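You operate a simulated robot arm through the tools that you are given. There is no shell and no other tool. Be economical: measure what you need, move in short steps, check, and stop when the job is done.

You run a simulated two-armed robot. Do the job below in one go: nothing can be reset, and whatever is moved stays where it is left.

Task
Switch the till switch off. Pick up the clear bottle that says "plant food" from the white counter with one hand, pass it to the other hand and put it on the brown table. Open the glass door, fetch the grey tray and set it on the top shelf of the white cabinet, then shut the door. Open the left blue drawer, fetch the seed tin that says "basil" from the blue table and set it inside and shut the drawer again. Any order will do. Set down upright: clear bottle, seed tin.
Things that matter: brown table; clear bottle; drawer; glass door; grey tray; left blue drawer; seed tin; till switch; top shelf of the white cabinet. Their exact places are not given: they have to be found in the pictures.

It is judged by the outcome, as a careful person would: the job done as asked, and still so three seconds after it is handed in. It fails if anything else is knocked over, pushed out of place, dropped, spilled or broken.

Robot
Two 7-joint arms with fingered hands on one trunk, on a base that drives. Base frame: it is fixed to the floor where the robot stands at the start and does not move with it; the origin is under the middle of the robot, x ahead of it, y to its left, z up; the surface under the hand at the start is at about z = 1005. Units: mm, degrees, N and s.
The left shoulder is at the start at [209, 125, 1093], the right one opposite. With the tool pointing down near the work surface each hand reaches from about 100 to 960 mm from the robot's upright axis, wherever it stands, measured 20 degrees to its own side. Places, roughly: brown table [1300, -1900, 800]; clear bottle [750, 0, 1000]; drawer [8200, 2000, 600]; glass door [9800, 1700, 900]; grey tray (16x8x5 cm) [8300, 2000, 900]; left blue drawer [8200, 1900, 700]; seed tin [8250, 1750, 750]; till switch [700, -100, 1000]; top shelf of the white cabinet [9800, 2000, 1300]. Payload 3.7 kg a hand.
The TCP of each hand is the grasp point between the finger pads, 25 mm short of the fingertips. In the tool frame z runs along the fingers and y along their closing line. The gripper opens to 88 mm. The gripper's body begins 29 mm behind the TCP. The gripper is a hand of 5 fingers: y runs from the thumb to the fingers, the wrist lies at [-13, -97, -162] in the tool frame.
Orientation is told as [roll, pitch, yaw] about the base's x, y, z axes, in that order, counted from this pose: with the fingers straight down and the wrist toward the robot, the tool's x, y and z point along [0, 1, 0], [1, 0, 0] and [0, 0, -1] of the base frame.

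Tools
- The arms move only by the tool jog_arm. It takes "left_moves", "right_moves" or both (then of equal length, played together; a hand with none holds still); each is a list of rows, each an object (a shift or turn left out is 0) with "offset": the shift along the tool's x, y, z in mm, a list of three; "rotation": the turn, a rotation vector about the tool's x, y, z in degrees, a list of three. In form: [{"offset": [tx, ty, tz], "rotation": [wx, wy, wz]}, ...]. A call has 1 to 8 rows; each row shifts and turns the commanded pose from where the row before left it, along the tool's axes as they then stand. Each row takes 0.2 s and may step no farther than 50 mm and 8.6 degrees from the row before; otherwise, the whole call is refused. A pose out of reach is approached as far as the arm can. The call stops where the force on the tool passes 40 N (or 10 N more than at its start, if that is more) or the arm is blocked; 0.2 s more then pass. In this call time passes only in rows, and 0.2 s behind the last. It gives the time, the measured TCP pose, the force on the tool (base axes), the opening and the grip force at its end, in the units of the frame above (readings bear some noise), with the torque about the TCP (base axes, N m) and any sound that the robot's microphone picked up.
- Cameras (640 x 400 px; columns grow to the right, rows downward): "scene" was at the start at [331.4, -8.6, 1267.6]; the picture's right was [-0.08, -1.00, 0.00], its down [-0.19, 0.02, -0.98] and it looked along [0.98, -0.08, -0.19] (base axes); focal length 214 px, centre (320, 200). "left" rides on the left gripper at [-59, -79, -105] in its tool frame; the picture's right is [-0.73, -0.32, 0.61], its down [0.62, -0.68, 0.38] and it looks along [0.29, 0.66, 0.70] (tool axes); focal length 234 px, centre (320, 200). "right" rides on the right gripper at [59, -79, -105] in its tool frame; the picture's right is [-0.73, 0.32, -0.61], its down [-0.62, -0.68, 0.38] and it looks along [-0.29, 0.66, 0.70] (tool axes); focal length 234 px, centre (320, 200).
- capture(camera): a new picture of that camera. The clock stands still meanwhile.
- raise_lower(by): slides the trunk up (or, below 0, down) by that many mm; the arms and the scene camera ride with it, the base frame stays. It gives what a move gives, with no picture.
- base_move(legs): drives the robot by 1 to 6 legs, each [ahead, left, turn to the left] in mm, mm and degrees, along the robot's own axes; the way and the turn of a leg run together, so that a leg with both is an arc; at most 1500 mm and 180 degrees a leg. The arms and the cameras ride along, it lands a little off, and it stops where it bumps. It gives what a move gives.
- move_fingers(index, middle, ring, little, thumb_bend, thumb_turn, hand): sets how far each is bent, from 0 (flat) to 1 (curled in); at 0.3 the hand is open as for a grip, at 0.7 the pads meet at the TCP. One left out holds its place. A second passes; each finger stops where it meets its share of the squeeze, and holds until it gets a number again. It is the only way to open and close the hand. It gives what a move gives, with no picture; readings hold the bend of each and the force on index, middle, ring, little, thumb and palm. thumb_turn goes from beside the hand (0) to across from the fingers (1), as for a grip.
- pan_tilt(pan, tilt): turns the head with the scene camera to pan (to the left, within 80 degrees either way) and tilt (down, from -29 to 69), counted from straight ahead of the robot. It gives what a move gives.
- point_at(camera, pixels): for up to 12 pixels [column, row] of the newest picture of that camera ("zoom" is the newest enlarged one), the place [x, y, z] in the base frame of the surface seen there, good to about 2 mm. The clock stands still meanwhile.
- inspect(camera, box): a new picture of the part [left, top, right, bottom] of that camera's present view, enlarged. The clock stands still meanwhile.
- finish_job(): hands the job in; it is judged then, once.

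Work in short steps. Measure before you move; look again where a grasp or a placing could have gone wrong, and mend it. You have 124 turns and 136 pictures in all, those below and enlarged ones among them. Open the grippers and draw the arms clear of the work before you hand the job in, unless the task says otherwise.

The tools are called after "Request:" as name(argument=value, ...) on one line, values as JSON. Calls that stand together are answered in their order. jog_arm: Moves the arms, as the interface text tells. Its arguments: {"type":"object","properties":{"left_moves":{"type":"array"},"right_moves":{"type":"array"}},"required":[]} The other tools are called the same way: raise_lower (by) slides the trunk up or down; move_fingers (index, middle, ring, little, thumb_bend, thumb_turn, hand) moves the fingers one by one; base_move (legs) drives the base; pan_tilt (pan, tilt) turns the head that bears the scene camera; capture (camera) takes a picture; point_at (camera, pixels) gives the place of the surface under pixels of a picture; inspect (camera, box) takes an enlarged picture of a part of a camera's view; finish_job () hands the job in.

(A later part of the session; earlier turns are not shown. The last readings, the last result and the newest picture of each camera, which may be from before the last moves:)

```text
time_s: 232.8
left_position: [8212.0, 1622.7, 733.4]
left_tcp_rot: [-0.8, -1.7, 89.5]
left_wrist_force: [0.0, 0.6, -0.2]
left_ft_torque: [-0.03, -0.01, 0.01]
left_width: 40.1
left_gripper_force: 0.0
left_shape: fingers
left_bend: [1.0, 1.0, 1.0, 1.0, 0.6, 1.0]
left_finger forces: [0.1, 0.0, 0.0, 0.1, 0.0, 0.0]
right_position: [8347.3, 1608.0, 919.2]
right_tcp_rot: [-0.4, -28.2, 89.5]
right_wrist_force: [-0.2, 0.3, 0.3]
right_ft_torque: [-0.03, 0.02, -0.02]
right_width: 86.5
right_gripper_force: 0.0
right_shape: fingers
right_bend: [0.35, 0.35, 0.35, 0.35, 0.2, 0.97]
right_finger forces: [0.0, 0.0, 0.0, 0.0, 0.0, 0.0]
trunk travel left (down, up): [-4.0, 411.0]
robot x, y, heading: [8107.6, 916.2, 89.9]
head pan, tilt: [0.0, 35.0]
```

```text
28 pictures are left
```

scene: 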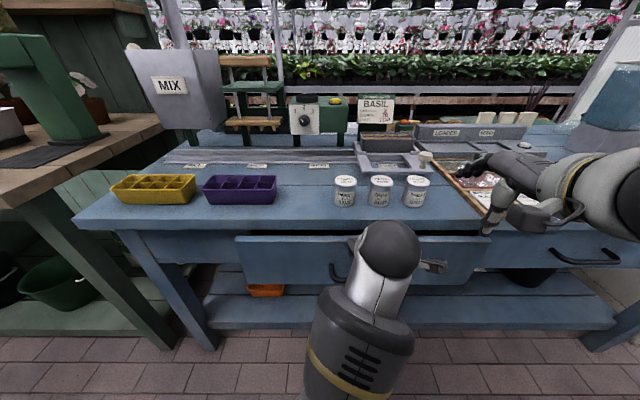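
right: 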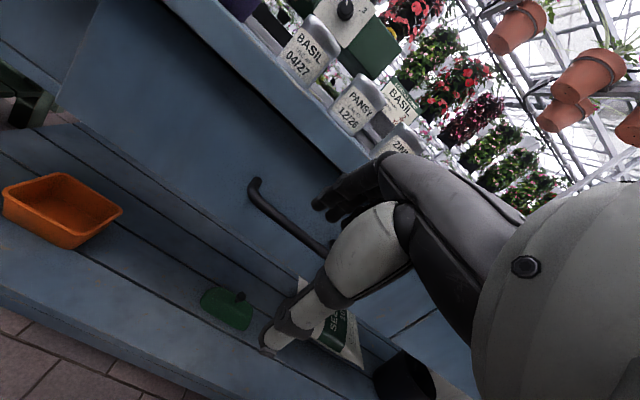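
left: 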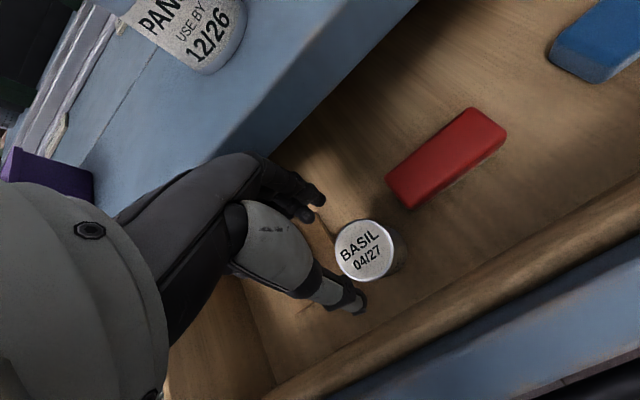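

The drawer is nearly shut. I push the last bit with the arm until it stops.

Request:
jog_arm(left_moves=[{"offset": [0, 12, 0]}, {"offset": [0, 12, 0]}, {"offset": [0, 10, 0]}, {"offset": [0, 8, 0]}, {"offset": [0, 8, 0]}])

Request:
inspect(camera="scene", box=[220, 200, 500, 320])

Request:
point_at(camera="zoom", pixels=[[80, 120], [80, 90], [150, 120], [200, 60], [20, 110]])

```text
time_s: 233.8
left_position: [8209.2, 1653.2, 732.5]
left_tcp_rot: [-0.7, -1.1, 89.5]
left_wrist_force: [-5.1, -18.6, 3.3]
left_ft_torque: [1.09, -0.21, 0.33]
left_width: 40.0
left_gripper_force: 9.7
left_shape: fingers
left_bend: [1.0, 1.0, 1.0, 1.0, 0.6, 1.0]
left_finger forces: [0.1, 19.2, 0.0, 0.0, 0.0, 0.0]
right_position: [8346.2, 1605.3, 921.7]
right_tcp_rot: [-0.4, -28.3, 89.6]
right_wrist_force: [0.8, 0.3, 0.6]
right_ft_torque: [0.01, -0.01, 0.04]
right_width: 86.3
right_gripper_force: 0.1
right_shape: fingers
right_bend: [0.35, 0.35, 0.35, 0.35, 0.2, 0.97]
right_finger forces: [0.0, 0.0, 0.0, 0.0, 0.0, 0.0]
trunk travel left (down, up): [-4.0, 411.0]
robot x, y, heading: [8110.8, 919.3, 90.2]
head pan, tilt: [0.0, 35.0]
stopped in row 4 (left hand): the force on the tool passed its limit at 51 N (the readings are from after the stop); the commanded pose is now the measured one
```

```text
2.29 times, centred on (360, 260) of scene
```

zoom: 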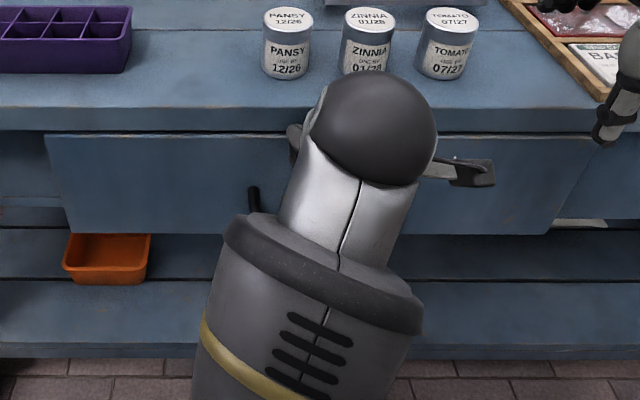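

```text
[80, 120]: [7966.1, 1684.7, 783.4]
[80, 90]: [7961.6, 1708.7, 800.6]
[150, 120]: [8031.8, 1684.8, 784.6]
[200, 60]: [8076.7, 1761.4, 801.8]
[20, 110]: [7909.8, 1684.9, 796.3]
```

I check the drawer front's depth (closed was y≈1705).

Request:
point_at(camera="zoom", pixels=[[120, 190], [90, 160], [480, 210], [560, 180], [30, 165], [200, 160]])

```text
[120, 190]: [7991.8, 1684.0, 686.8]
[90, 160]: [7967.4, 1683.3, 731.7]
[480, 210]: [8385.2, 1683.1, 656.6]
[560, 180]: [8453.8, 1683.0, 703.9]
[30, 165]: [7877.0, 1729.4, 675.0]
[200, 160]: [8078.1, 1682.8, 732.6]
```

Still 22 mm open: the fist met the table lip. I back off, extend the fingers, go lower and push on the handle bar instead.

Request:
jog_arm(left_moves=[{"offset": [0, -40, 0]}, {"offset": [0, -45, 0]}])

Request:
move_fingers(hand="left", index=0.5, middle=0.5, ring=0.5, little=0.5, thumb_bend=0.7)

Request:
jog_arm(left_moves=[{"offset": [0, 0, 35]}, {"offset": [0, 20, 0]}, {"offset": [0, 15, 0]}, {"offset": [0, 10, 0]}, {"offset": [0, 8, 0]}, {"offset": [0, 8, 0]}, {"offset": [0, 8, 0]}, {"offset": [0, 8, 0]}])

Request:
capture(camera="scene")

Request:
point_at(camera="scene", pixels=[[270, 270], [260, 255], [430, 285]])

```text
time_s: 234.4
left_position: [8205.8, 1570.1, 731.0]
left_tcp_rot: [-0.7, -1.1, 89.6]
left_wrist_force: [0.3, 0.6, -1.0]
left_ft_torque: [-0.02, 0.0, -0.03]
left_width: 39.8
left_gripper_force: 0.1
left_shape: fingers
left_bend: [1.0, 1.0, 1.0, 1.0, 0.6, 1.0]
left_finger forces: [0.0, 0.1, 0.0, 0.0, 0.0, 0.0]
right_position: [8347.3, 1606.7, 919.9]
right_tcp_rot: [-0.4, -28.1, 89.5]
right_wrist_force: [-0.2, 0.1, 0.3]
right_ft_torque: [0.04, 0.01, 0.01]
right_width: 86.2
right_gripper_force: 0.1
right_shape: fingers
right_bend: [0.35, 0.35, 0.35, 0.35, 0.2, 0.97]
right_finger forces: [0.0, 0.0, 0.1, 0.0, 0.0, 0.1]
trunk travel left (down, up): [-4.0, 411.0]
robot x, y, heading: [8109.8, 916.0, 90.1]
head pan, tilt: [0.0, 35.0]
```

```text
time_s: 235.4
left_position: [8205.4, 1569.9, 731.0]
left_tcp_rot: [-0.7, -0.9, 89.5]
left_wrist_force: [-0.3, -0.6, -0.2]
left_ft_torque: [0.02, 0.01, 0.0]
left_width: 20.5
left_gripper_force: 0.1
left_shape: fingers
left_bend: [0.5, 0.5, 0.5, 0.5, 0.7, 1.0]
left_finger forces: [0.0, 0.0, 0.0, 0.0, 0.0, 0.0]
right_position: [8347.1, 1607.7, 918.5]
right_tcp_rot: [-0.3, -28.0, 89.5]
right_wrist_force: [0.1, -0.4, 0.5]
right_ft_torque: [-0.03, 0.0, 0.03]
right_width: 86.3
right_gripper_force: 0.1
right_shape: fingers
right_bend: [0.35, 0.35, 0.35, 0.35, 0.2, 0.97]
right_finger forces: [0.0, 0.0, 0.0, 0.0, 0.0, 0.0]
trunk travel left (down, up): [-4.0, 411.0]
robot x, y, heading: [8111.9, 919.0, 90.0]
head pan, tilt: [0.0, 35.0]
```

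```text
time_s: 237.0
left_position: [8208.4, 1635.1, 700.7]
left_tcp_rot: [-0.7, -0.8, 89.4]
left_wrist_force: [-5.9, -28.5, 13.4]
left_ft_torque: [0.08, 0.29, 0.64]
left_width: 9.4
left_gripper_force: 16.2
left_shape: fingers
left_bend: [0.6, 0.71, 0.66, 0.55, 0.7, 1.0]
left_finger forces: [6.7, 9.6, 9.9, 5.5, 0.1, 0.0]
right_position: [8345.3, 1603.4, 922.0]
right_tcp_rot: [-0.5, -28.3, 89.6]
right_wrist_force: [-0.1, 0.8, 0.5]
right_ft_torque: [-0.02, 0.03, 0.0]
right_width: 86.0
right_gripper_force: 0.1
right_shape: fingers
right_bend: [0.35, 0.35, 0.35, 0.35, 0.2, 0.97]
right_finger forces: [0.0, 0.1, 0.1, 0.1, 0.1, 0.1]
trunk travel left (down, up): [-4.0, 411.0]
robot x, y, heading: [8116.3, 914.6, 89.9]
head pan, tilt: [0.0, 35.0]
stopped in row 8 (left hand): the force on the tool passed its limit at 42 N (the readings are from after the stop); the commanded pose is now the measured one
```

```text
26 pictures are left
```

scene: 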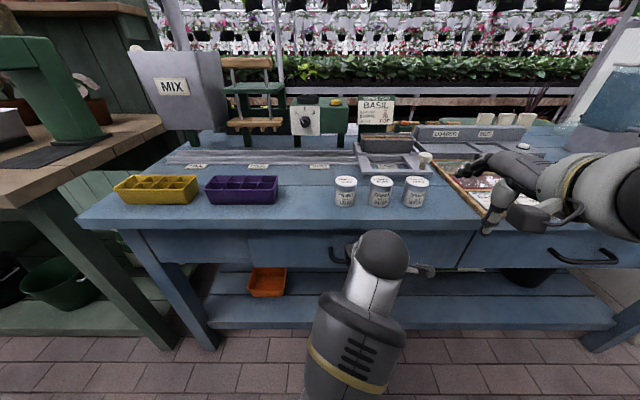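

```text
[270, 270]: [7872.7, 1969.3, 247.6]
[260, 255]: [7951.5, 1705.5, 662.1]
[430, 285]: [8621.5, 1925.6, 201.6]
```

The drawer is shut (front at 1705). I withdraw the left hand, and look at the tray with the right camera and at the cabinet with the head.

Request:
jog_arm(left_moves=[{"offset": [0, -20, 0]}, {"offset": [10, -45, -10]}, {"offset": [20, -20, -40]}, {"offset": [20, 0, -45]}, {"offset": [20, 0, -45]}, {"offset": [20, 0, -45]}, {"offset": [20, 0, -45]}])

Request:
pan_tilt(pan=-55, tilt=0)

Request:
capture(camera="scene")

Request:
capture(camera="right")

```text
time_s: 238.6
left_position: [8103.7, 1588.3, 804.4]
left_tcp_rot: [-0.7, -0.9, 89.4]
left_wrist_force: [0.3, -0.3, 0.1]
left_ft_torque: [0.01, 0.0, -0.02]
left_width: 20.1
left_gripper_force: 0.0
left_shape: fingers
left_bend: [0.5, 0.5, 0.5, 0.5, 0.7, 1.0]
left_finger forces: [0.0, 0.0, 0.0, 0.0, 0.1, 0.1]
left hand out of reach, approached as far as the arm can: row 5, 6, 7
right_position: [8344.4, 1607.0, 919.1]
right_tcp_rot: [-0.3, -28.1, 89.6]
right_wrist_force: [-0.7, -0.2, 0.1]
right_ft_torque: [0.0, -0.03, 0.0]
right_width: 86.1
right_gripper_force: 0.0
right_shape: fingers
right_bend: [0.35, 0.35, 0.35, 0.35, 0.2, 0.97]
right_finger forces: [0.0, 0.0, 0.0, 0.0, 0.0, 0.0]
trunk travel left (down, up): [-4.0, 411.0]
robot x, y, heading: [8108.7, 918.7, 90.2]
head pan, tilt: [0.0, 35.0]
```

```text
time_s: 239.8
left_position: [8105.3, 1587.1, 804.7]
left_tcp_rot: [-0.7, -0.9, 89.3]
left_wrist_force: [-0.5, 0.8, -0.7]
left_ft_torque: [-0.01, 0.05, -0.01]
left_width: 20.0
left_gripper_force: 0.0
left_shape: fingers
left_bend: [0.5, 0.5, 0.5, 0.5, 0.7, 1.0]
left_finger forces: [0.0, 0.1, 0.0, 0.0, 0.0, 0.0]
right_position: [8346.5, 1605.9, 920.8]
right_tcp_rot: [-0.3, -28.1, 89.5]
right_wrist_force: [0.4, 0.5, 0.5]
right_ft_torque: [0.0, 0.02, -0.02]
right_width: 86.4
right_gripper_force: 0.0
right_shape: fingers
right_bend: [0.35, 0.35, 0.35, 0.35, 0.2, 0.97]
right_finger forces: [0.0, 0.0, 0.0, 0.1, 0.0, 0.0]
trunk travel left (down, up): [-4.0, 411.0]
robot x, y, heading: [8107.9, 918.6, 90.3]
head pan, tilt: [-55.0, 0.0]
```

```text
25 pictures are left
```

scene: 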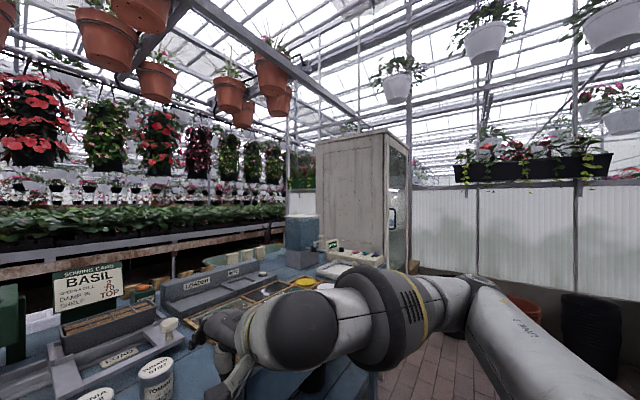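

```text
24 pictures are left
```

right: 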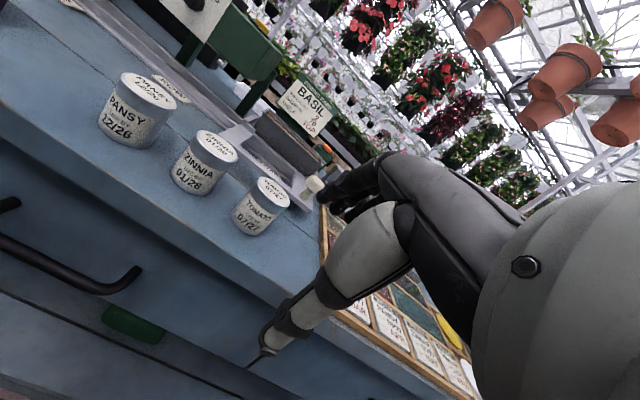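

The glass door faces -y with a handle near (392,215). I measure cabinet, handle and tray.

Request:
point_at(camera="scene", pixels=[[318, 160], [383, 140], [384, 240], [392, 215], [393, 228], [408, 180], [68, 330], [110, 318], [158, 308], [62, 340], [152, 322], [400, 262]])

Request:
inspect(camera="scene", box=[300, 110, 440, 290])

```text
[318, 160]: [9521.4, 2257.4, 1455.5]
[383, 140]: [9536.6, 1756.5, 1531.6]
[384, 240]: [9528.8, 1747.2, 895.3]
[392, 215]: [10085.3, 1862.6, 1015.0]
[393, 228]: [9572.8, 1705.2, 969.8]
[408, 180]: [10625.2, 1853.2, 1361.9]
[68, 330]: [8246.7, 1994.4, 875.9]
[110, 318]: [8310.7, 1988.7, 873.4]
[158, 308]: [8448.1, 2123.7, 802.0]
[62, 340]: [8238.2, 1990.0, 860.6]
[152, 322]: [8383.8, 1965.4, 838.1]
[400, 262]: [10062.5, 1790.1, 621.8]
```

```text
2.22 times, centred on (370, 200) of scene
```

zoom: 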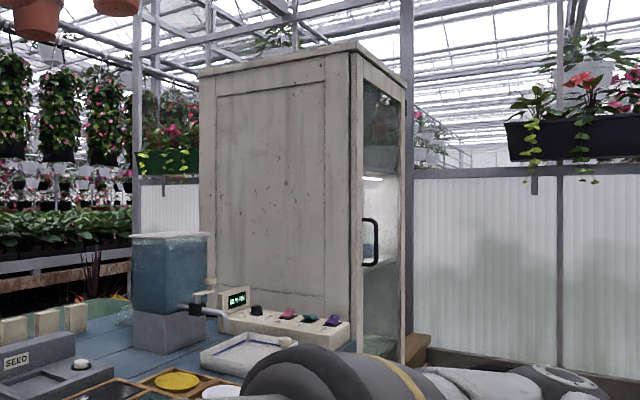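

Tray: near rim y≈1988, top z≈872, x≈8240–8400. The left hand will carry it so the right can work the door. I strafe right, raise the trunk, open and tilt the left hand ~15°.

Request:
raise_lower(by=180)

Request:
base_move(legs=[[0, -290, 0]])

Request:
move_fingers(hand="left", index=0.22, middle=0.22, ring=0.22, little=0.22, thumb_bend=0.2)

Request:
jog_arm(left_moves=[{"rotation": [-8, 0, 0]}, {"rotation": [-8, 0, 0]}, {"offset": [0, 20, -40]}, {"offset": [0, 40, 0]}, {"offset": [0, 40, 0]}, {"offset": [0, 40, 0]}, {"offset": [0, 40, 0]}, {"offset": [0, 40, 0]}])

Request:
pan_tilt(pan=0, tilt=35)

Request:
capture(camera="scene")

Request:
capture(camera="left")

```text
time_s: 241.8
left_position: [8106.8, 1591.0, 981.8]
left_tcp_rot: [-0.7, -0.5, 89.4]
left_wrist_force: [0.1, 0.0, 0.8]
left_ft_torque: [0.03, 0.01, -0.02]
left_width: 20.3
left_gripper_force: 0.1
left_shape: fingers
left_bend: [0.5, 0.5, 0.5, 0.5, 0.7, 1.0]
left_finger forces: [0.0, 0.0, 0.1, 0.1, 0.1, 0.1]
right_position: [8346.0, 1607.4, 1097.9]
right_tcp_rot: [-0.3, -27.9, 89.6]
right_wrist_force: [0.0, 0.2, 0.9]
right_ft_torque: [-0.01, 0.02, -0.01]
right_width: 86.5
right_gripper_force: 0.1
right_shape: fingers
right_bend: [0.35, 0.35, 0.35, 0.35, 0.2, 0.97]
right_finger forces: [0.0, 0.0, 0.0, 0.1, 0.0, 0.1]
trunk travel left (down, up): [-184.0, 231.0]
robot x, y, heading: [8110.4, 911.2, 90.0]
head pan, tilt: [-55.0, 0.0]
```

```text
time_s: 245.0
left_position: [8395.3, 1593.1, 983.3]
left_tcp_rot: [-0.7, -0.7, 89.7]
left_wrist_force: [0.8, 0.8, 0.2]
left_ft_torque: [-0.02, -0.01, -0.04]
left_width: 20.3
left_gripper_force: 0.0
left_shape: fingers
left_bend: [0.5, 0.5, 0.5, 0.5, 0.7, 1.0]
left_finger forces: [0.1, 0.0, 0.1, 0.0, 0.0, 0.0]
right_position: [8634.3, 1609.3, 1100.2]
right_tcp_rot: [-0.2, -28.1, 89.7]
right_wrist_force: [0.5, 0.0, -0.2]
right_ft_torque: [0.02, 0.01, 0.01]
right_width: 86.3
right_gripper_force: 0.1
right_shape: fingers
right_bend: [0.35, 0.35, 0.35, 0.35, 0.2, 0.97]
right_finger forces: [0.0, 0.1, 0.1, 0.1, 0.0, 0.0]
trunk travel left (down, up): [-184.0, 231.0]
robot x, y, heading: [8401.1, 916.0, 90.5]
head pan, tilt: [-55.0, 0.0]
```

```text
time_s: 246.0
left_position: [8394.3, 1592.6, 983.2]
left_tcp_rot: [-0.7, -0.7, 89.6]
left_wrist_force: [-0.5, 0.5, 0.5]
left_ft_torque: [-0.03, -0.03, 0.02]
left_width: 100.9
left_gripper_force: 0.1
left_shape: fingers
left_bend: [0.22, 0.22, 0.22, 0.22, 0.2, 0.97]
left_finger forces: [0.0, 0.1, 0.1, 0.1, 0.0, 0.0]
right_position: [8634.2, 1609.4, 1100.1]
right_tcp_rot: [-0.3, -28.2, 89.8]
right_wrist_force: [-0.1, -0.7, 0.2]
right_ft_torque: [-0.01, 0.0, 0.03]
right_width: 86.6
right_gripper_force: 0.0
right_shape: fingers
right_bend: [0.35, 0.35, 0.35, 0.35, 0.2, 0.97]
right_finger forces: [0.0, 0.1, 0.0, 0.0, 0.0, 0.0]
trunk travel left (down, up): [-184.0, 231.0]
robot x, y, heading: [8404.0, 916.8, 90.3]
head pan, tilt: [-55.0, 0.0]
```

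```text
time_s: 247.8
left_position: [8395.0, 1790.8, 1088.5]
left_tcp_rot: [-0.7, -16.8, 89.9]
left_wrist_force: [0.1, 0.1, -0.1]
left_ft_torque: [0.01, 0.02, 0.02]
left_width: 101.1
left_gripper_force: 0.0
left_shape: fingers
left_bend: [0.22, 0.22, 0.22, 0.22, 0.2, 0.97]
left_finger forces: [0.1, 0.1, 0.0, 0.0, 0.1, 0.0]
right_position: [8632.7, 1608.6, 1100.9]
right_tcp_rot: [-0.4, -28.3, 89.8]
right_wrist_force: [-0.7, 0.3, -0.1]
right_ft_torque: [-0.01, 0.01, 0.05]
right_width: 86.4
right_gripper_force: 0.0
right_shape: fingers
right_bend: [0.35, 0.35, 0.35, 0.35, 0.2, 0.97]
right_finger forces: [0.0, 0.0, 0.1, 0.0, 0.0, 0.1]
trunk travel left (down, up): [-184.0, 231.0]
robot x, y, heading: [8401.2, 919.2, 90.4]
head pan, tilt: [-55.0, 0.0]
```

```text
time_s: 249.0
left_position: [8395.1, 1790.5, 1086.8]
left_tcp_rot: [-0.6, -16.8, 89.9]
left_wrist_force: [-0.1, -0.3, 0.7]
left_ft_torque: [0.03, -0.02, 0.02]
left_width: 101.2
left_gripper_force: 0.2
left_shape: fingers
left_bend: [0.22, 0.22, 0.22, 0.22, 0.2, 0.97]
left_finger forces: [0.1, 0.0, 0.0, 0.0, 0.0, 0.1]
right_position: [8634.0, 1609.6, 1100.0]
right_tcp_rot: [-0.3, -28.1, 89.9]
right_wrist_force: [1.6, -0.5, 0.5]
right_ft_torque: [0.01, -0.03, 0.0]
right_width: 86.3
right_gripper_force: 0.0
right_shape: fingers
right_bend: [0.35, 0.35, 0.35, 0.35, 0.2, 0.97]
right_finger forces: [0.0, 0.0, 0.0, 0.1, 0.0, 0.0]
trunk travel left (down, up): [-184.0, 231.0]
robot x, y, heading: [8397.8, 917.3, 90.6]
head pan, tilt: [0.0, 35.0]
```

```text
22 pictures are left
```

scene: 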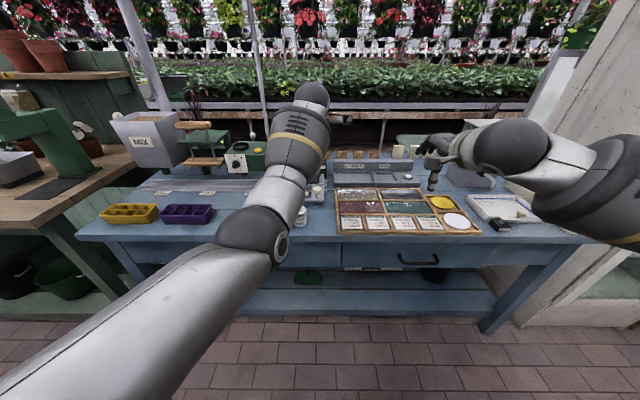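

```text
21 pictures are left
```

left: 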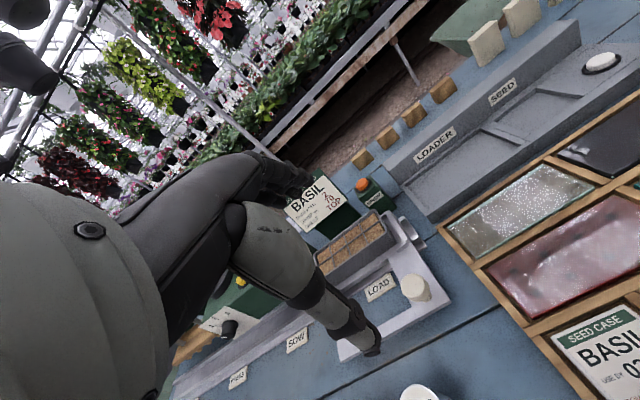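

I measure the tray's visible corners in the left picture.

Request:
point_at(camera="left", pixels=[[374, 213], [386, 234], [325, 265], [318, 250], [350, 240], [395, 240], [410, 225], [385, 190], [365, 262], [415, 262]])

Request:
inspect(camera="left", box=[260, 150, 460, 310])

```text
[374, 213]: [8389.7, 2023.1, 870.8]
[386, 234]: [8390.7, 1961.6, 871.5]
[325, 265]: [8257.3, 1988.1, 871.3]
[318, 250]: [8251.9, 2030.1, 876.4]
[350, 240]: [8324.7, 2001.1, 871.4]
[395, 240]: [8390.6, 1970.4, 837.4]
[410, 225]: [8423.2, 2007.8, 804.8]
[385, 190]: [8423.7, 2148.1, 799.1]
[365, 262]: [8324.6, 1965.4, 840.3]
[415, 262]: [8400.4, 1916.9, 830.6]
```

```text
2.50 times, centred on (360, 230) of left
```

zoom: 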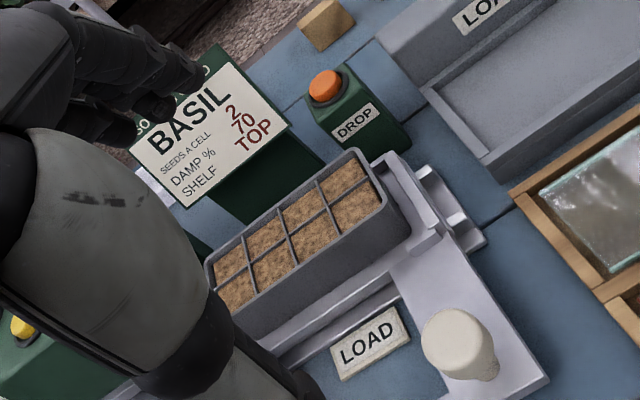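

I check the gap behind the tray (sign board and DROP box).

Request:
point_at(camera="zoom", pixels=[[270, 195], [215, 215], [190, 200], [300, 165], [320, 140], [350, 140], [355, 150], [290, 130], [260, 240], [345, 155]])

```text
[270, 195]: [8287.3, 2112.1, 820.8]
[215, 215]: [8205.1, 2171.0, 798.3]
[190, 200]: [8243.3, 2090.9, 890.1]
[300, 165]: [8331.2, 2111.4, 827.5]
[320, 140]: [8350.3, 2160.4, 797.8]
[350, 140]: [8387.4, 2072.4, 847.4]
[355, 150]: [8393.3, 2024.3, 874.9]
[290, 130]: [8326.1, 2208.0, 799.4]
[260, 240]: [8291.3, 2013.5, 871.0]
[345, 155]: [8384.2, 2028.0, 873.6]
```

Gap behind the rim is ~50 mm: enough. I open the hand a bit wider and move above the tray, stopping at z≈905.

Request:
move_fingers(hand="left", index=0.17, middle=0.17, ring=0.17, little=0.17, thumb_bend=0.14)

Request:
jog_arm(left_moves=[{"offset": [16.6, 38, 11.8]}, {"offset": [16.6, 38, 11.8]}, {"offset": [16.6, 38, 11.8]}, {"offset": [16.6, 38, 11.8]}, {"offset": [16.6, 40, 11.8]}])

Request:
jog_arm(left_moves=[{"offset": [0, -13, 43]}, {"offset": [0, -13, 43]}, {"offset": [0, -13, 43]}, {"offset": [0, -13, 43]}])

Request:
capture(camera="left")

```text
time_s: 250.0
left_position: [8395.5, 1790.0, 1087.9]
left_tcp_rot: [-0.7, -16.8, 89.9]
left_wrist_force: [0.8, 0.6, 0.1]
left_ft_torque: [0.03, -0.04, 0.0]
left_width: 110.9
left_gripper_force: 0.0
left_shape: fingers
left_bend: [0.17, 0.17, 0.17, 0.17, 0.14, 0.96]
left_finger forces: [0.0, 0.0, 0.0, 0.0, 0.0, 0.1]
right_position: [8634.7, 1608.9, 1100.3]
right_tcp_rot: [-0.3, -28.1, 89.9]
right_wrist_force: [-0.4, 0.2, -0.1]
right_ft_torque: [0.01, 0.02, -0.01]
right_width: 86.2
right_gripper_force: 0.1
right_shape: fingers
right_bend: [0.35, 0.35, 0.35, 0.35, 0.2, 0.97]
right_finger forces: [0.0, 0.0, 0.0, 0.1, 0.0, 0.0]
trunk travel left (down, up): [-184.0, 231.0]
robot x, y, heading: [8398.4, 915.6, 90.3]
head pan, tilt: [0.0, 35.0]
```

```text
time_s: 251.2
left_position: [8348.7, 1835.2, 1079.1]
left_tcp_rot: [-0.7, -16.8, 89.9]
left_wrist_force: [0.4, 1.1, -0.1]
left_ft_torque: [0.03, 0.0, -0.01]
left_width: 110.8
left_gripper_force: 0.2
left_shape: fingers
left_bend: [0.17, 0.17, 0.17, 0.17, 0.14, 0.96]
left_finger forces: [0.0, 0.0, 0.0, 0.1, 0.0, 0.1]
left hand out of reach, approached as far as the arm can: row 1, 2, 3, 4, 5
right_position: [8633.7, 1609.3, 1099.5]
right_tcp_rot: [-0.3, -28.1, 89.7]
right_wrist_force: [-0.1, -0.3, 0.8]
right_ft_torque: [0.01, -0.02, 0.0]
right_width: 86.4
right_gripper_force: 0.2
right_shape: fingers
right_bend: [0.35, 0.35, 0.35, 0.35, 0.2, 0.97]
right_finger forces: [0.0, 0.1, 0.1, 0.0, 0.0, 0.0]
trunk travel left (down, up): [-184.0, 231.0]
robot x, y, heading: [8400.8, 914.7, 90.4]
head pan, tilt: [0.0, 35.0]
```

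```text
time_s: 252.2
left_position: [8344.2, 1824.0, 901.0]
left_tcp_rot: [-0.7, -16.7, 89.9]
left_wrist_force: [-0.1, -0.3, -0.5]
left_ft_torque: [0.0, 0.01, 0.0]
left_width: 110.8
left_gripper_force: 0.0
left_shape: fingers
left_bend: [0.17, 0.17, 0.17, 0.17, 0.14, 0.96]
left_finger forces: [0.0, 0.0, 0.1, 0.0, 0.0, 0.1]
left hand out of reach, approached as far as the arm can: row 3, 4
right_position: [8633.8, 1611.4, 1099.2]
right_tcp_rot: [-0.3, -28.1, 89.7]
right_wrist_force: [0.5, 0.1, 0.3]
right_ft_torque: [0.0, -0.03, 0.0]
right_width: 86.1
right_gripper_force: 0.0
right_shape: fingers
right_bend: [0.35, 0.35, 0.35, 0.35, 0.2, 0.97]
right_finger forces: [0.1, 0.0, 0.1, 0.1, 0.0, 0.0]
trunk travel left (down, up): [-184.0, 231.0]
robot x, y, heading: [8401.4, 916.7, 90.6]
head pan, tilt: [0.0, 35.0]
```

```text
19 pictures are left
```

left: 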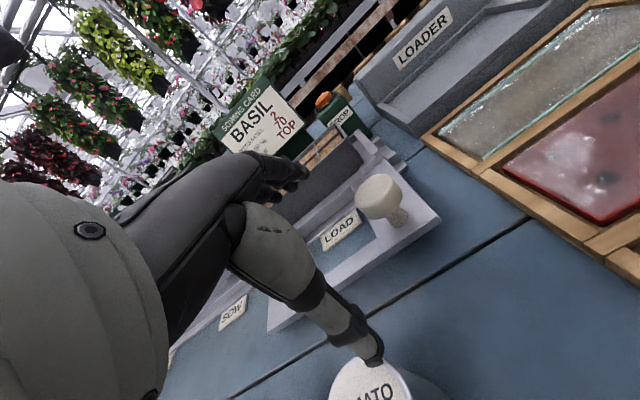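

The arm is at full reach; I lift 90 mm, drive forward 170 mm, then shift left over the tray centre and check.

Request:
jog_arm(left_moves=[{"offset": [0, 13, -43]}, {"offset": [0, 13, -43]}])

Request:
base_move(legs=[[170, 0, 0]])

Request:
jog_arm(left_moves=[{"offset": [16, 0, 0]}, {"offset": [16, 0, 0]}, {"offset": [0, -10, 32]}, {"offset": [0, -10, 32]}])

Request:
capture(camera="left")

```text
time_s: 252.8
left_position: [8343.4, 1824.1, 992.1]
left_tcp_rot: [-0.6, -16.8, 89.9]
left_wrist_force: [0.0, -0.3, 0.7]
left_ft_torque: [0.04, -0.03, 0.02]
left_width: 110.9
left_gripper_force: 0.1
left_shape: fingers
left_bend: [0.17, 0.17, 0.17, 0.17, 0.14, 0.96]
left_finger forces: [0.0, 0.0, 0.0, 0.0, 0.0, 0.1]
right_position: [8634.5, 1608.9, 1101.4]
right_tcp_rot: [-0.4, -28.2, 89.8]
right_wrist_force: [-0.6, -0.1, 0.7]
right_ft_torque: [0.0, -0.02, -0.01]
right_width: 86.2
right_gripper_force: 0.0
right_shape: fingers
right_bend: [0.35, 0.35, 0.35, 0.35, 0.2, 0.97]
right_finger forces: [0.0, 0.1, 0.1, 0.0, 0.0, 0.0]
trunk travel left (down, up): [-184.0, 231.0]
robot x, y, heading: [8401.6, 916.3, 90.4]
head pan, tilt: [0.0, 35.0]
```

```text
time_s: 254.3
left_position: [8343.6, 1989.6, 992.0]
left_tcp_rot: [-0.7, -16.7, 90.0]
left_wrist_force: [0.2, -0.8, -0.2]
left_ft_torque: [0.01, -0.02, -0.03]
left_width: 111.2
left_gripper_force: 0.0
left_shape: fingers
left_bend: [0.17, 0.17, 0.17, 0.17, 0.14, 0.96]
left_finger forces: [0.0, 0.0, 0.1, 0.1, 0.1, 0.0]
right_position: [8632.2, 1773.5, 1098.3]
right_tcp_rot: [-0.2, -28.1, 89.8]
right_wrist_force: [0.5, -0.6, -0.1]
right_ft_torque: [0.05, 0.01, 0.02]
right_width: 86.3
right_gripper_force: 0.2
right_shape: fingers
right_bend: [0.35, 0.35, 0.35, 0.35, 0.2, 0.97]
right_finger forces: [0.1, 0.0, 0.1, 0.0, 0.0, 0.0]
trunk travel left (down, up): [-184.0, 231.0]
robot x, y, heading: [8399.0, 1080.7, 90.4]
head pan, tilt: [0.0, 35.0]
```

```text
time_s: 255.3
left_position: [8310.5, 1988.8, 920.6]
left_tcp_rot: [-0.7, -16.7, 89.9]
left_wrist_force: [-0.2, 0.3, -0.3]
left_ft_torque: [0.02, 0.01, 0.04]
left_width: 110.5
left_gripper_force: 0.1
left_shape: fingers
left_bend: [0.17, 0.17, 0.17, 0.17, 0.14, 0.96]
left_finger forces: [0.1, 0.0, 0.0, 0.0, 0.0, 0.1]
right_position: [8633.9, 1772.4, 1099.8]
right_tcp_rot: [-0.3, -28.0, 90.0]
right_wrist_force: [0.1, 0.1, 0.2]
right_ft_torque: [-0.01, 0.0, -0.01]
right_width: 86.5
right_gripper_force: 0.1
right_shape: fingers
right_bend: [0.35, 0.35, 0.35, 0.35, 0.2, 0.97]
right_finger forces: [0.1, 0.0, 0.1, 0.0, 0.1, 0.1]
trunk travel left (down, up): [-184.0, 231.0]
robot x, y, heading: [8399.7, 1079.6, 90.5]
head pan, tilt: [0.0, 35.0]
```

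```text
18 pictures are left
```

left: 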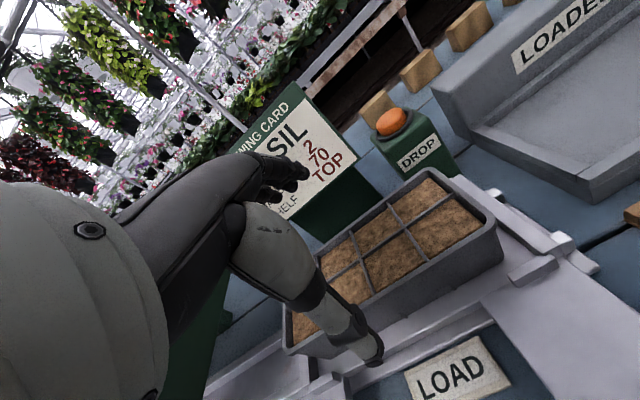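

Thumb and fingers straddle the tray. I descend 52 mm and close.

Request:
jog_arm(left_moves=[{"offset": [0, -7, 24]}, {"offset": [0, -8, 26]}])

Request:
move_fingers(hand="left", index=0.5, middle=0.5, ring=0.5, little=0.5, thumb_bend=0.5)

Request:
jog_arm(left_moves=[{"offset": [0, 4, -15]}, {"offset": [0, 8, -25]}])

Request:
capture(camera="left")

```text
time_s: 255.9
left_position: [8310.0, 1985.6, 871.5]
left_tcp_rot: [-0.6, -16.8, 89.9]
left_wrist_force: [0.6, -0.5, 0.8]
left_ft_torque: [0.0, 0.0, 0.01]
left_width: 111.1
left_gripper_force: 0.0
left_shape: fingers
left_bend: [0.17, 0.17, 0.17, 0.17, 0.14, 0.96]
left_finger forces: [0.0, 0.0, 0.1, 0.0, 0.0, 0.0]
right_position: [8633.1, 1772.0, 1100.7]
right_tcp_rot: [-0.4, -28.3, 89.8]
right_wrist_force: [0.4, -0.1, -0.7]
right_ft_torque: [-0.04, 0.02, -0.03]
right_width: 86.2
right_gripper_force: 0.1
right_shape: fingers
right_bend: [0.35, 0.35, 0.35, 0.35, 0.2, 0.97]
right_finger forces: [0.0, 0.0, 0.1, 0.0, 0.1, 0.2]
trunk travel left (down, up): [-184.0, 231.0]
robot x, y, heading: [8399.2, 1078.6, 90.5]
head pan, tilt: [0.0, 35.0]
```

```text
time_s: 256.9
left_position: [8310.4, 1988.3, 874.3]
left_tcp_rot: [-0.7, -17.2, 90.0]
left_wrist_force: [-0.5, 17.2, 12.4]
left_ft_torque: [0.48, 0.24, -0.33]
left_width: 71.3
left_gripper_force: 19.4
left_shape: fingers
left_bend: [0.35, 0.44, 0.42, 0.45, 0.39, 0.99]
left_finger forces: [10.4, 5.4, 7.7, 6.6, 8.3, 0.0]
right_position: [8633.1, 1772.9, 1100.5]
right_tcp_rot: [-0.3, -28.2, 89.8]
right_wrist_force: [-0.4, 0.4, 0.1]
right_ft_torque: [0.01, 0.0, 0.0]
right_width: 86.3
right_gripper_force: 0.1
right_shape: fingers
right_bend: [0.35, 0.35, 0.35, 0.35, 0.2, 0.97]
right_finger forces: [0.1, 0.0, 0.0, 0.0, 0.1, 0.1]
trunk travel left (down, up): [-184.0, 231.0]
robot x, y, heading: [8401.9, 1078.3, 90.5]
head pan, tilt: [0.0, 35.0]
```

```text
time_s: 257.5
left_position: [8311.3, 1991.1, 908.5]
left_tcp_rot: [-0.8, -16.5, 89.9]
left_wrist_force: [0.1, 0.1, -1.7]
left_ft_torque: [0.01, 0.02, 0.0]
left_width: 69.4
left_gripper_force: 15.2
left_shape: fingers
left_bend: [0.39, 0.46, 0.45, 0.48, 0.39, 0.98]
left_finger forces: [6.0, 3.5, 4.3, 2.9, 14.1, 0.1]
left hand out of reach, approached as far as the arm can: row 2
right_position: [8632.5, 1771.8, 1099.6]
right_tcp_rot: [-0.3, -28.1, 90.0]
right_wrist_force: [-0.6, -0.1, 0.4]
right_ft_torque: [0.0, 0.01, -0.02]
right_width: 86.3
right_gripper_force: 0.0
right_shape: fingers
right_bend: [0.35, 0.35, 0.35, 0.35, 0.2, 0.97]
right_finger forces: [0.0, 0.1, 0.1, 0.0, 0.0, 0.0]
trunk travel left (down, up): [-184.0, 231.0]
robot x, y, heading: [8400.3, 1082.1, 90.6]
head pan, tilt: [0.0, 35.0]
```

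```text
17 pictures are left
```

left: 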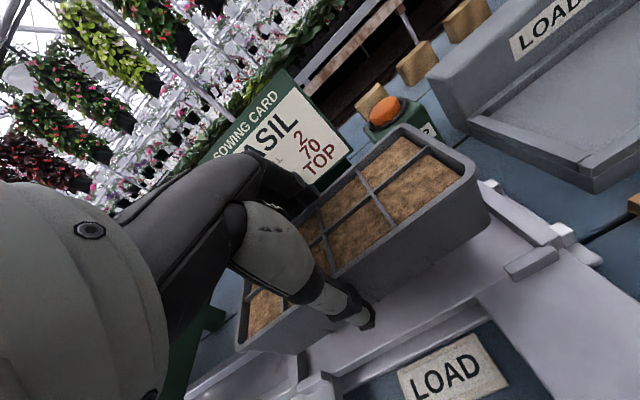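

The tray is held. I raise the trunk, back off from the table, draw the left hand in while rolling the right hand to point left (for the vertical handle).

Request:
raise_lower(by=200)

Request:
base_move(legs=[[-250, 0, -0.5]])

Request:
jog_arm(left_moves=[{"offset": [0, -38, -11]}, {"offset": [0, -38, -11]}, {"offset": [0, -38, -11]}, {"offset": [0, -38, -11]}, {"offset": [0, -38, -11]}, {"offset": [0, -38, -11]}, {"offset": [0, -38, -11]}, {"offset": [0, -38, -11]}], right_moves=[{"rotation": [7, 0, 0]}, {"rotation": [7, 0, 0]}, {"rotation": [7, 0, 0]}, {"rotation": [7, 0, 0]}, {"rotation": [0, 8.4, 0]}, {"rotation": [0, 8.4, 0]}, {"rotation": [0, 8.4, 0]}, {"rotation": [0, 8.4, 0]}])

Request:
jog_arm(right_moves=[{"rotation": [0, 8.4, 0]}, {"rotation": [0, 8.4, 0]}, {"rotation": [0, 8.4, 0]}, {"rotation": [0, 8.4, 0]}, {"rotation": [0, 8.4, 0]}, {"rotation": [0, 8.4, 0]}, {"rotation": [0, 6, 0]}])

Request:
base_move(legs=[[0, -1000, 0]])

Request:
pan_tilt(pan=-20, tilt=10)

Request:
capture(camera="scene")

```text
time_s: 259.6
left_position: [8313.1, 1931.0, 1395.3]
left_tcp_rot: [-0.5, -36.9, 89.8]
left_wrist_force: [0.2, 0.5, -1.1]
left_ft_torque: [-0.02, 0.03, -0.02]
left_width: 69.3
left_gripper_force: 15.3
left_shape: fingers
left_bend: [0.4, 0.46, 0.45, 0.48, 0.39, 0.98]
left_finger forces: [5.9, 3.4, 4.3, 2.8, 14.2, 0.0]
right_position: [8633.4, 1772.9, 1300.1]
right_tcp_rot: [-0.2, -28.1, 89.9]
right_wrist_force: [-0.1, -0.3, 0.3]
right_ft_torque: [0.02, 0.0, -0.02]
right_width: 86.3
right_gripper_force: 0.2
right_shape: fingers
right_bend: [0.35, 0.35, 0.35, 0.35, 0.2, 0.97]
right_finger forces: [0.1, 0.1, 0.0, 0.0, 0.0, 0.0]
trunk travel left (down, up): [-384.0, 31.0]
robot x, y, heading: [8399.5, 1080.9, 90.5]
head pan, tilt: [0.0, 35.0]
```

```text
time_s: 261.5
left_position: [8322.4, 1681.6, 1396.4]
left_tcp_rot: [-0.5, -36.9, 89.1]
left_wrist_force: [-1.3, -0.3, -1.9]
left_ft_torque: [0.04, 0.03, 0.0]
left_width: 69.1
left_gripper_force: 15.3
left_shape: fingers
left_bend: [0.4, 0.46, 0.45, 0.48, 0.39, 0.98]
left_finger forces: [5.7, 3.5, 4.2, 2.8, 14.2, 0.0]
right_position: [8641.3, 1520.0, 1300.4]
right_tcp_rot: [-0.3, -28.3, 89.2]
right_wrist_force: [0.1, -0.5, -0.4]
right_ft_torque: [-0.01, -0.04, -0.03]
right_width: 86.3
right_gripper_force: 0.1
right_shape: fingers
right_bend: [0.35, 0.35, 0.35, 0.35, 0.2, 0.97]
right_finger forces: [0.0, 0.0, 0.0, 0.0, 0.1, 0.0]
trunk travel left (down, up): [-384.0, 31.0]
robot x, y, heading: [8401.7, 831.6, 89.7]
head pan, tilt: [0.0, 35.0]
```

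```text
time_s: 263.3
left_position: [8375.4, 1678.0, 1319.5]
left_tcp_rot: [-0.5, -36.9, 89.1]
left_wrist_force: [-0.1, 0.4, -1.7]
left_ft_torque: [-0.01, -0.01, 0.02]
left_width: 69.5
left_gripper_force: 15.2
left_shape: fingers
left_bend: [0.4, 0.46, 0.45, 0.48, 0.39, 0.98]
left_finger forces: [5.9, 3.4, 4.2, 2.7, 14.2, 0.1]
left hand out of reach, approached as far as the arm can: row 1, 2, 3, 4, 5, 6, 7, 8
right_position: [8642.1, 1521.6, 1299.3]
right_tcp_rot: [33.6, -0.3, 89.0]
right_wrist_force: [0.2, 0.3, 0.4]
right_ft_torque: [-0.02, 0.0, 0.01]
right_width: 86.3
right_gripper_force: 0.1
right_shape: fingers
right_bend: [0.35, 0.35, 0.35, 0.35, 0.2, 0.97]
right_finger forces: [0.0, 0.2, 0.0, 0.0, 0.0, 0.0]
trunk travel left (down, up): [-384.0, 31.0]
robot x, y, heading: [8400.9, 830.9, 90.0]
head pan, tilt: [0.0, 35.0]
```

```text
time_s: 264.9
left_position: [8372.8, 1678.6, 1318.5]
left_tcp_rot: [-0.5, -37.0, 89.2]
left_wrist_force: [0.9, 0.0, -1.4]
left_ft_torque: [-0.02, 0.01, 0.0]
left_width: 69.2
left_gripper_force: 15.4
left_shape: fingers
left_bend: [0.4, 0.46, 0.45, 0.48, 0.39, 0.98]
left_finger forces: [6.0, 3.4, 4.2, 2.7, 14.1, 0.0]
right_position: [8641.9, 1520.5, 1299.9]
right_tcp_rot: [89.8, -0.1, 88.9]
right_wrist_force: [0.2, -0.2, -0.5]
right_ft_torque: [0.0, -0.01, 0.03]
right_width: 86.1
right_gripper_force: 0.0
right_shape: fingers
right_bend: [0.35, 0.35, 0.35, 0.35, 0.2, 0.97]
right_finger forces: [0.0, 0.0, 0.0, 0.0, 0.0, 0.0]
trunk travel left (down, up): [-384.0, 31.0]
robot x, y, heading: [8400.6, 830.1, 90.2]
head pan, tilt: [0.0, 35.0]
```

```text
time_s: 273.9
left_position: [9345.7, 1683.3, 1318.4]
left_tcp_rot: [-0.5, -36.9, 90.0]
left_wrist_force: [-0.1, -0.7, -0.8]
left_ft_torque: [0.04, 0.04, 0.02]
left_width: 69.4
left_gripper_force: 15.0
left_shape: fingers
left_bend: [0.4, 0.46, 0.45, 0.48, 0.39, 0.98]
left_finger forces: [6.0, 3.4, 4.2, 2.6, 14.2, 0.1]
right_position: [9614.7, 1529.1, 1299.4]
right_tcp_rot: [89.7, -0.1, 90.0]
right_wrist_force: [0.0, -0.1, -0.4]
right_ft_torque: [0.0, -0.01, -0.01]
right_width: 86.3
right_gripper_force: 0.0
right_shape: fingers
right_bend: [0.35, 0.35, 0.35, 0.35, 0.2, 0.97]
right_finger forces: [0.1, 0.1, 0.0, 0.0, 0.0, 0.0]
trunk travel left (down, up): [-384.0, 31.0]
robot x, y, heading: [9386.9, 833.9, 90.9]
head pan, tilt: [0.0, 35.0]
```

```text
time_s: 274.7
left_position: [9346.6, 1682.4, 1317.7]
left_tcp_rot: [-0.6, -36.8, 90.1]
left_wrist_force: [0.5, 0.4, -1.3]
left_ft_torque: [-0.01, 0.0, 0.01]
left_width: 69.4
left_gripper_force: 15.1
left_shape: fingers
left_bend: [0.4, 0.46, 0.45, 0.48, 0.39, 0.98]
left_finger forces: [5.9, 3.4, 4.2, 2.7, 14.0, 0.1]
right_position: [9616.2, 1531.2, 1301.1]
right_tcp_rot: [89.7, -0.1, 90.0]
right_wrist_force: [-0.8, -0.1, 0.3]
right_ft_torque: [-0.01, 0.03, -0.02]
right_width: 86.2
right_gripper_force: 0.1
right_shape: fingers
right_bend: [0.35, 0.35, 0.35, 0.35, 0.2, 0.97]
right_finger forces: [0.0, 0.0, 0.1, 0.1, 0.1, 0.0]
trunk travel left (down, up): [-384.0, 31.0]
robot x, y, heading: [9388.1, 833.2, 90.7]
head pan, tilt: [-20.0, 10.0]
```

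```text
16 pictures are left
```

scene: 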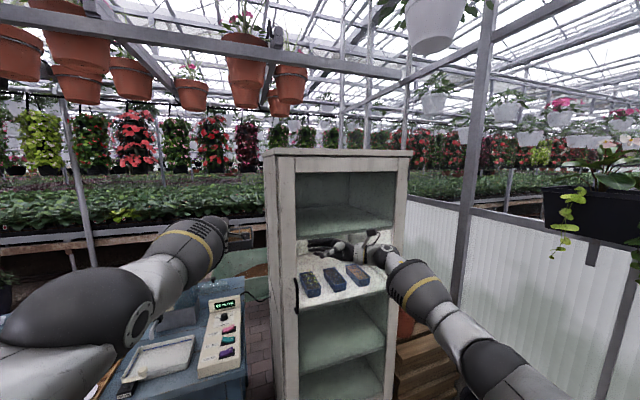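

The cabinet front is in view with the handle at about (297,295). I measure the handle and shelves, and level the tray meanwhile.

Request:
point_at(camera="scene", pixels=[[297, 285], [297, 300], [296, 312], [290, 250], [402, 180], [345, 228], [345, 222], [310, 232], [345, 170], [345, 300], [283, 170], [410, 160]])

Request:
jog_arm(left_moves=[{"rotation": [7, 0, 0]}, {"rotation": [7, 0, 0]}, {"rotation": [6, 0, 0]}])

Request:
inspect(camera="scene", box=[220, 140, 430, 330])

```text
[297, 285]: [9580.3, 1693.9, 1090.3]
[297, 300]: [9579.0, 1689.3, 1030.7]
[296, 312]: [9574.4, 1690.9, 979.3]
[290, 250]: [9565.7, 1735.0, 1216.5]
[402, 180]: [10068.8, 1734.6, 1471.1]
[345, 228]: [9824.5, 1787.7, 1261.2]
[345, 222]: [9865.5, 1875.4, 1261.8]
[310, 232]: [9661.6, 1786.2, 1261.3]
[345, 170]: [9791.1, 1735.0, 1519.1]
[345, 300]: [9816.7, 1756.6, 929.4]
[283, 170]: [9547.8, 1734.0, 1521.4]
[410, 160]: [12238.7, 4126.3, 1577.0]
```

```text
time_s: 275.5
left_position: [9336.4, 1648.5, 1312.1]
left_tcp_rot: [-0.5, -16.8, 89.8]
left_wrist_force: [-0.2, 0.7, -1.2]
left_ft_torque: [0.0, -0.02, 0.01]
left_width: 69.4
left_gripper_force: 14.8
left_shape: fingers
left_bend: [0.4, 0.46, 0.45, 0.48, 0.39, 0.98]
left_finger forces: [5.9, 3.5, 4.2, 2.8, 13.7, 0.0]
left hand out of reach, approached as far as the arm can: row 1, 2, 3
right_position: [9616.2, 1529.6, 1300.9]
right_tcp_rot: [89.8, -0.1, 90.1]
right_wrist_force: [-0.2, 0.4, 0.1]
right_ft_torque: [-0.01, 0.02, 0.02]
right_width: 86.4
right_gripper_force: 0.0
right_shape: fingers
right_bend: [0.35, 0.35, 0.35, 0.35, 0.2, 0.97]
right_finger forces: [0.0, 0.0, 0.1, 0.0, 0.0, 0.0]
trunk travel left (down, up): [-384.0, 31.0]
robot x, y, heading: [9388.9, 840.3, 90.8]
head pan, tilt: [-20.0, 10.0]
```

```text
2.11 times, centred on (325, 235) of scene
```

zoom: 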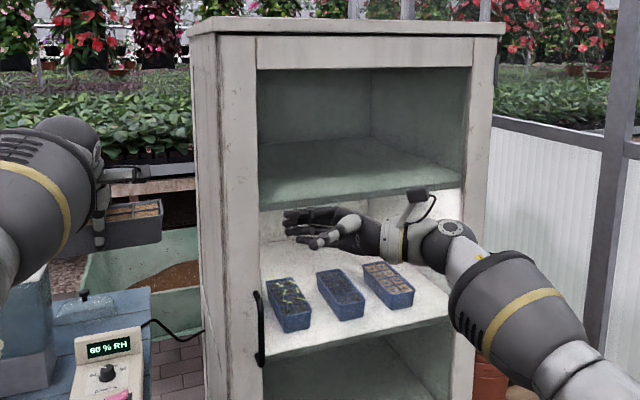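

Handle bar: x≈9577, y≈1695, z 970–1095; top shelf z≈1261 (x 9660–10000, front edge y≈1787). I lower the trunk 250, shape the right fingers and go beside the handle.

Request:
raise_lower(by=-255)

Request:
move_fingers(hand="right", index=0.42, middle=0.42, ring=0.42, little=0.42, thumb_bend=0.2)

Request:
jog_arm(right_moves=[{"offset": [-4, 30, -20]}, {"offset": [-4, 30, -20]}, {"offset": [-4, 30, 0]}, {"offset": [0, 30, 0]}, {"offset": [0, 26, 0]}])

Request:
pan_tilt(pan=-20, tilt=20)

Request:
inspect(camera="scene", box=[220, 140, 430, 330])

Request:
capture(camera="right")

```text
time_s: 278.2
left_position: [9336.0, 1645.9, 1060.9]
left_tcp_rot: [-0.2, -17.1, 89.9]
left_wrist_force: [-0.7, 0.4, -1.3]
left_ft_torque: [0.03, 0.03, -0.05]
left_width: 69.3
left_gripper_force: 14.7
left_shape: fingers
left_bend: [0.4, 0.46, 0.45, 0.48, 0.39, 0.98]
left_finger forces: [5.8, 3.3, 4.2, 2.7, 13.3, 0.0]
right_position: [9615.7, 1528.5, 1048.1]
right_tcp_rot: [89.7, -0.4, 90.0]
right_wrist_force: [0.3, -0.8, -0.2]
right_ft_torque: [-0.01, -0.01, -0.01]
right_width: 86.3
right_gripper_force: 0.1
right_shape: fingers
right_bend: [0.35, 0.35, 0.35, 0.35, 0.2, 0.97]
right_finger forces: [0.0, 0.0, 0.0, 0.0, 0.1, 0.0]
trunk travel left (down, up): [-129.0, 286.0]
robot x, y, heading: [9385.5, 834.9, 91.0]
head pan, tilt: [-20.0, 10.0]
```

```text
time_s: 279.2
left_position: [9336.6, 1647.1, 1058.0]
left_tcp_rot: [-0.5, -17.0, 89.9]
left_wrist_force: [0.8, -0.5, -1.5]
left_ft_torque: [0.02, 0.02, 0.0]
left_width: 69.1
left_gripper_force: 15.1
left_shape: fingers
left_bend: [0.4, 0.46, 0.45, 0.48, 0.39, 0.98]
left_finger forces: [5.8, 3.4, 4.1, 2.6, 13.5, 0.0]
right_position: [9615.9, 1529.9, 1045.5]
right_tcp_rot: [89.7, 0.0, 90.1]
right_wrist_force: [0.3, 0.5, -1.3]
right_ft_torque: [0.02, -0.02, -0.02]
right_width: 79.2
right_gripper_force: 0.0
right_shape: fingers
right_bend: [0.42, 0.42, 0.42, 0.42, 0.2, 0.97]
right_finger forces: [0.0, 0.0, 0.0, 0.1, 0.0, 0.0]
trunk travel left (down, up): [-129.0, 286.0]
robot x, y, heading: [9388.1, 835.3, 91.1]
head pan, tilt: [-20.0, 10.0]
```

```text
time_s: 280.4
left_position: [9336.2, 1648.4, 1059.1]
left_tcp_rot: [-0.4, -17.0, 89.9]
left_wrist_force: [0.4, 0.4, -1.6]
left_ft_torque: [0.03, -0.03, -0.03]
left_width: 68.9
left_gripper_force: 14.9
left_shape: fingers
left_bend: [0.4, 0.46, 0.45, 0.48, 0.39, 0.98]
left_finger forces: [5.8, 3.4, 4.1, 2.5, 13.4, 0.0]
right_position: [9654.2, 1675.7, 1035.4]
right_tcp_rot: [89.7, -0.2, 90.0]
right_wrist_force: [-0.7, -0.3, 0.5]
right_ft_torque: [-0.03, -0.01, -0.01]
right_width: 79.2
right_gripper_force: 0.1
right_shape: fingers
right_bend: [0.42, 0.42, 0.42, 0.42, 0.2, 0.97]
right_finger forces: [0.1, 0.0, 0.1, 0.1, 0.0, 0.1]
trunk travel left (down, up): [-129.0, 286.0]
robot x, y, heading: [9391.6, 836.6, 90.5]
head pan, tilt: [-20.0, 10.0]
```

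```text
time_s: 281.1
left_position: [9336.0, 1647.6, 1058.0]
left_tcp_rot: [-0.4, -16.9, 90.0]
left_wrist_force: [0.1, 0.1, -1.1]
left_ft_torque: [-0.02, 0.0, -0.03]
left_width: 68.8
left_gripper_force: 14.7
left_shape: fingers
left_bend: [0.4, 0.46, 0.45, 0.48, 0.39, 0.98]
left_finger forces: [5.8, 3.4, 4.1, 2.5, 13.4, 0.0]
right_position: [9654.1, 1674.6, 1034.2]
right_tcp_rot: [89.7, -0.1, 89.9]
right_wrist_force: [-0.4, -0.9, -0.6]
right_ft_torque: [0.0, 0.03, -0.01]
right_width: 79.2
right_gripper_force: 0.2
right_shape: fingers
right_bend: [0.42, 0.42, 0.42, 0.42, 0.2, 0.97]
right_finger forces: [0.0, 0.0, 0.0, 0.0, 0.0, 0.1]
trunk travel left (down, up): [-129.0, 286.0]
robot x, y, heading: [9387.5, 831.8, 90.9]
head pan, tilt: [-20.0, 20.0]
```

```text
2.11 times, centred on (325, 235) of scene
```

zoom: 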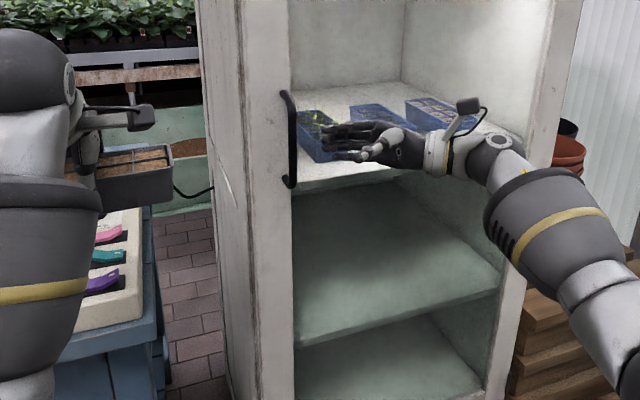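

```text
13 pictures are left
```

right: 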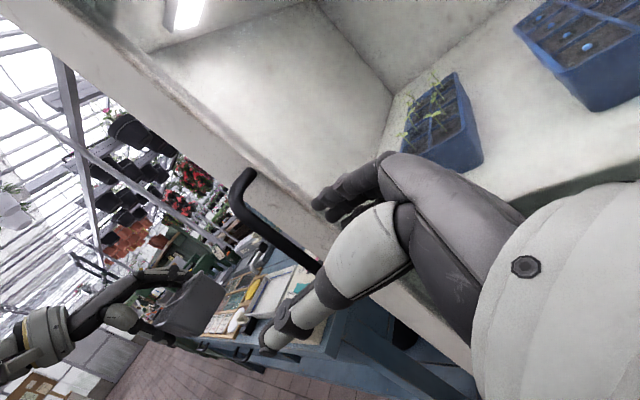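

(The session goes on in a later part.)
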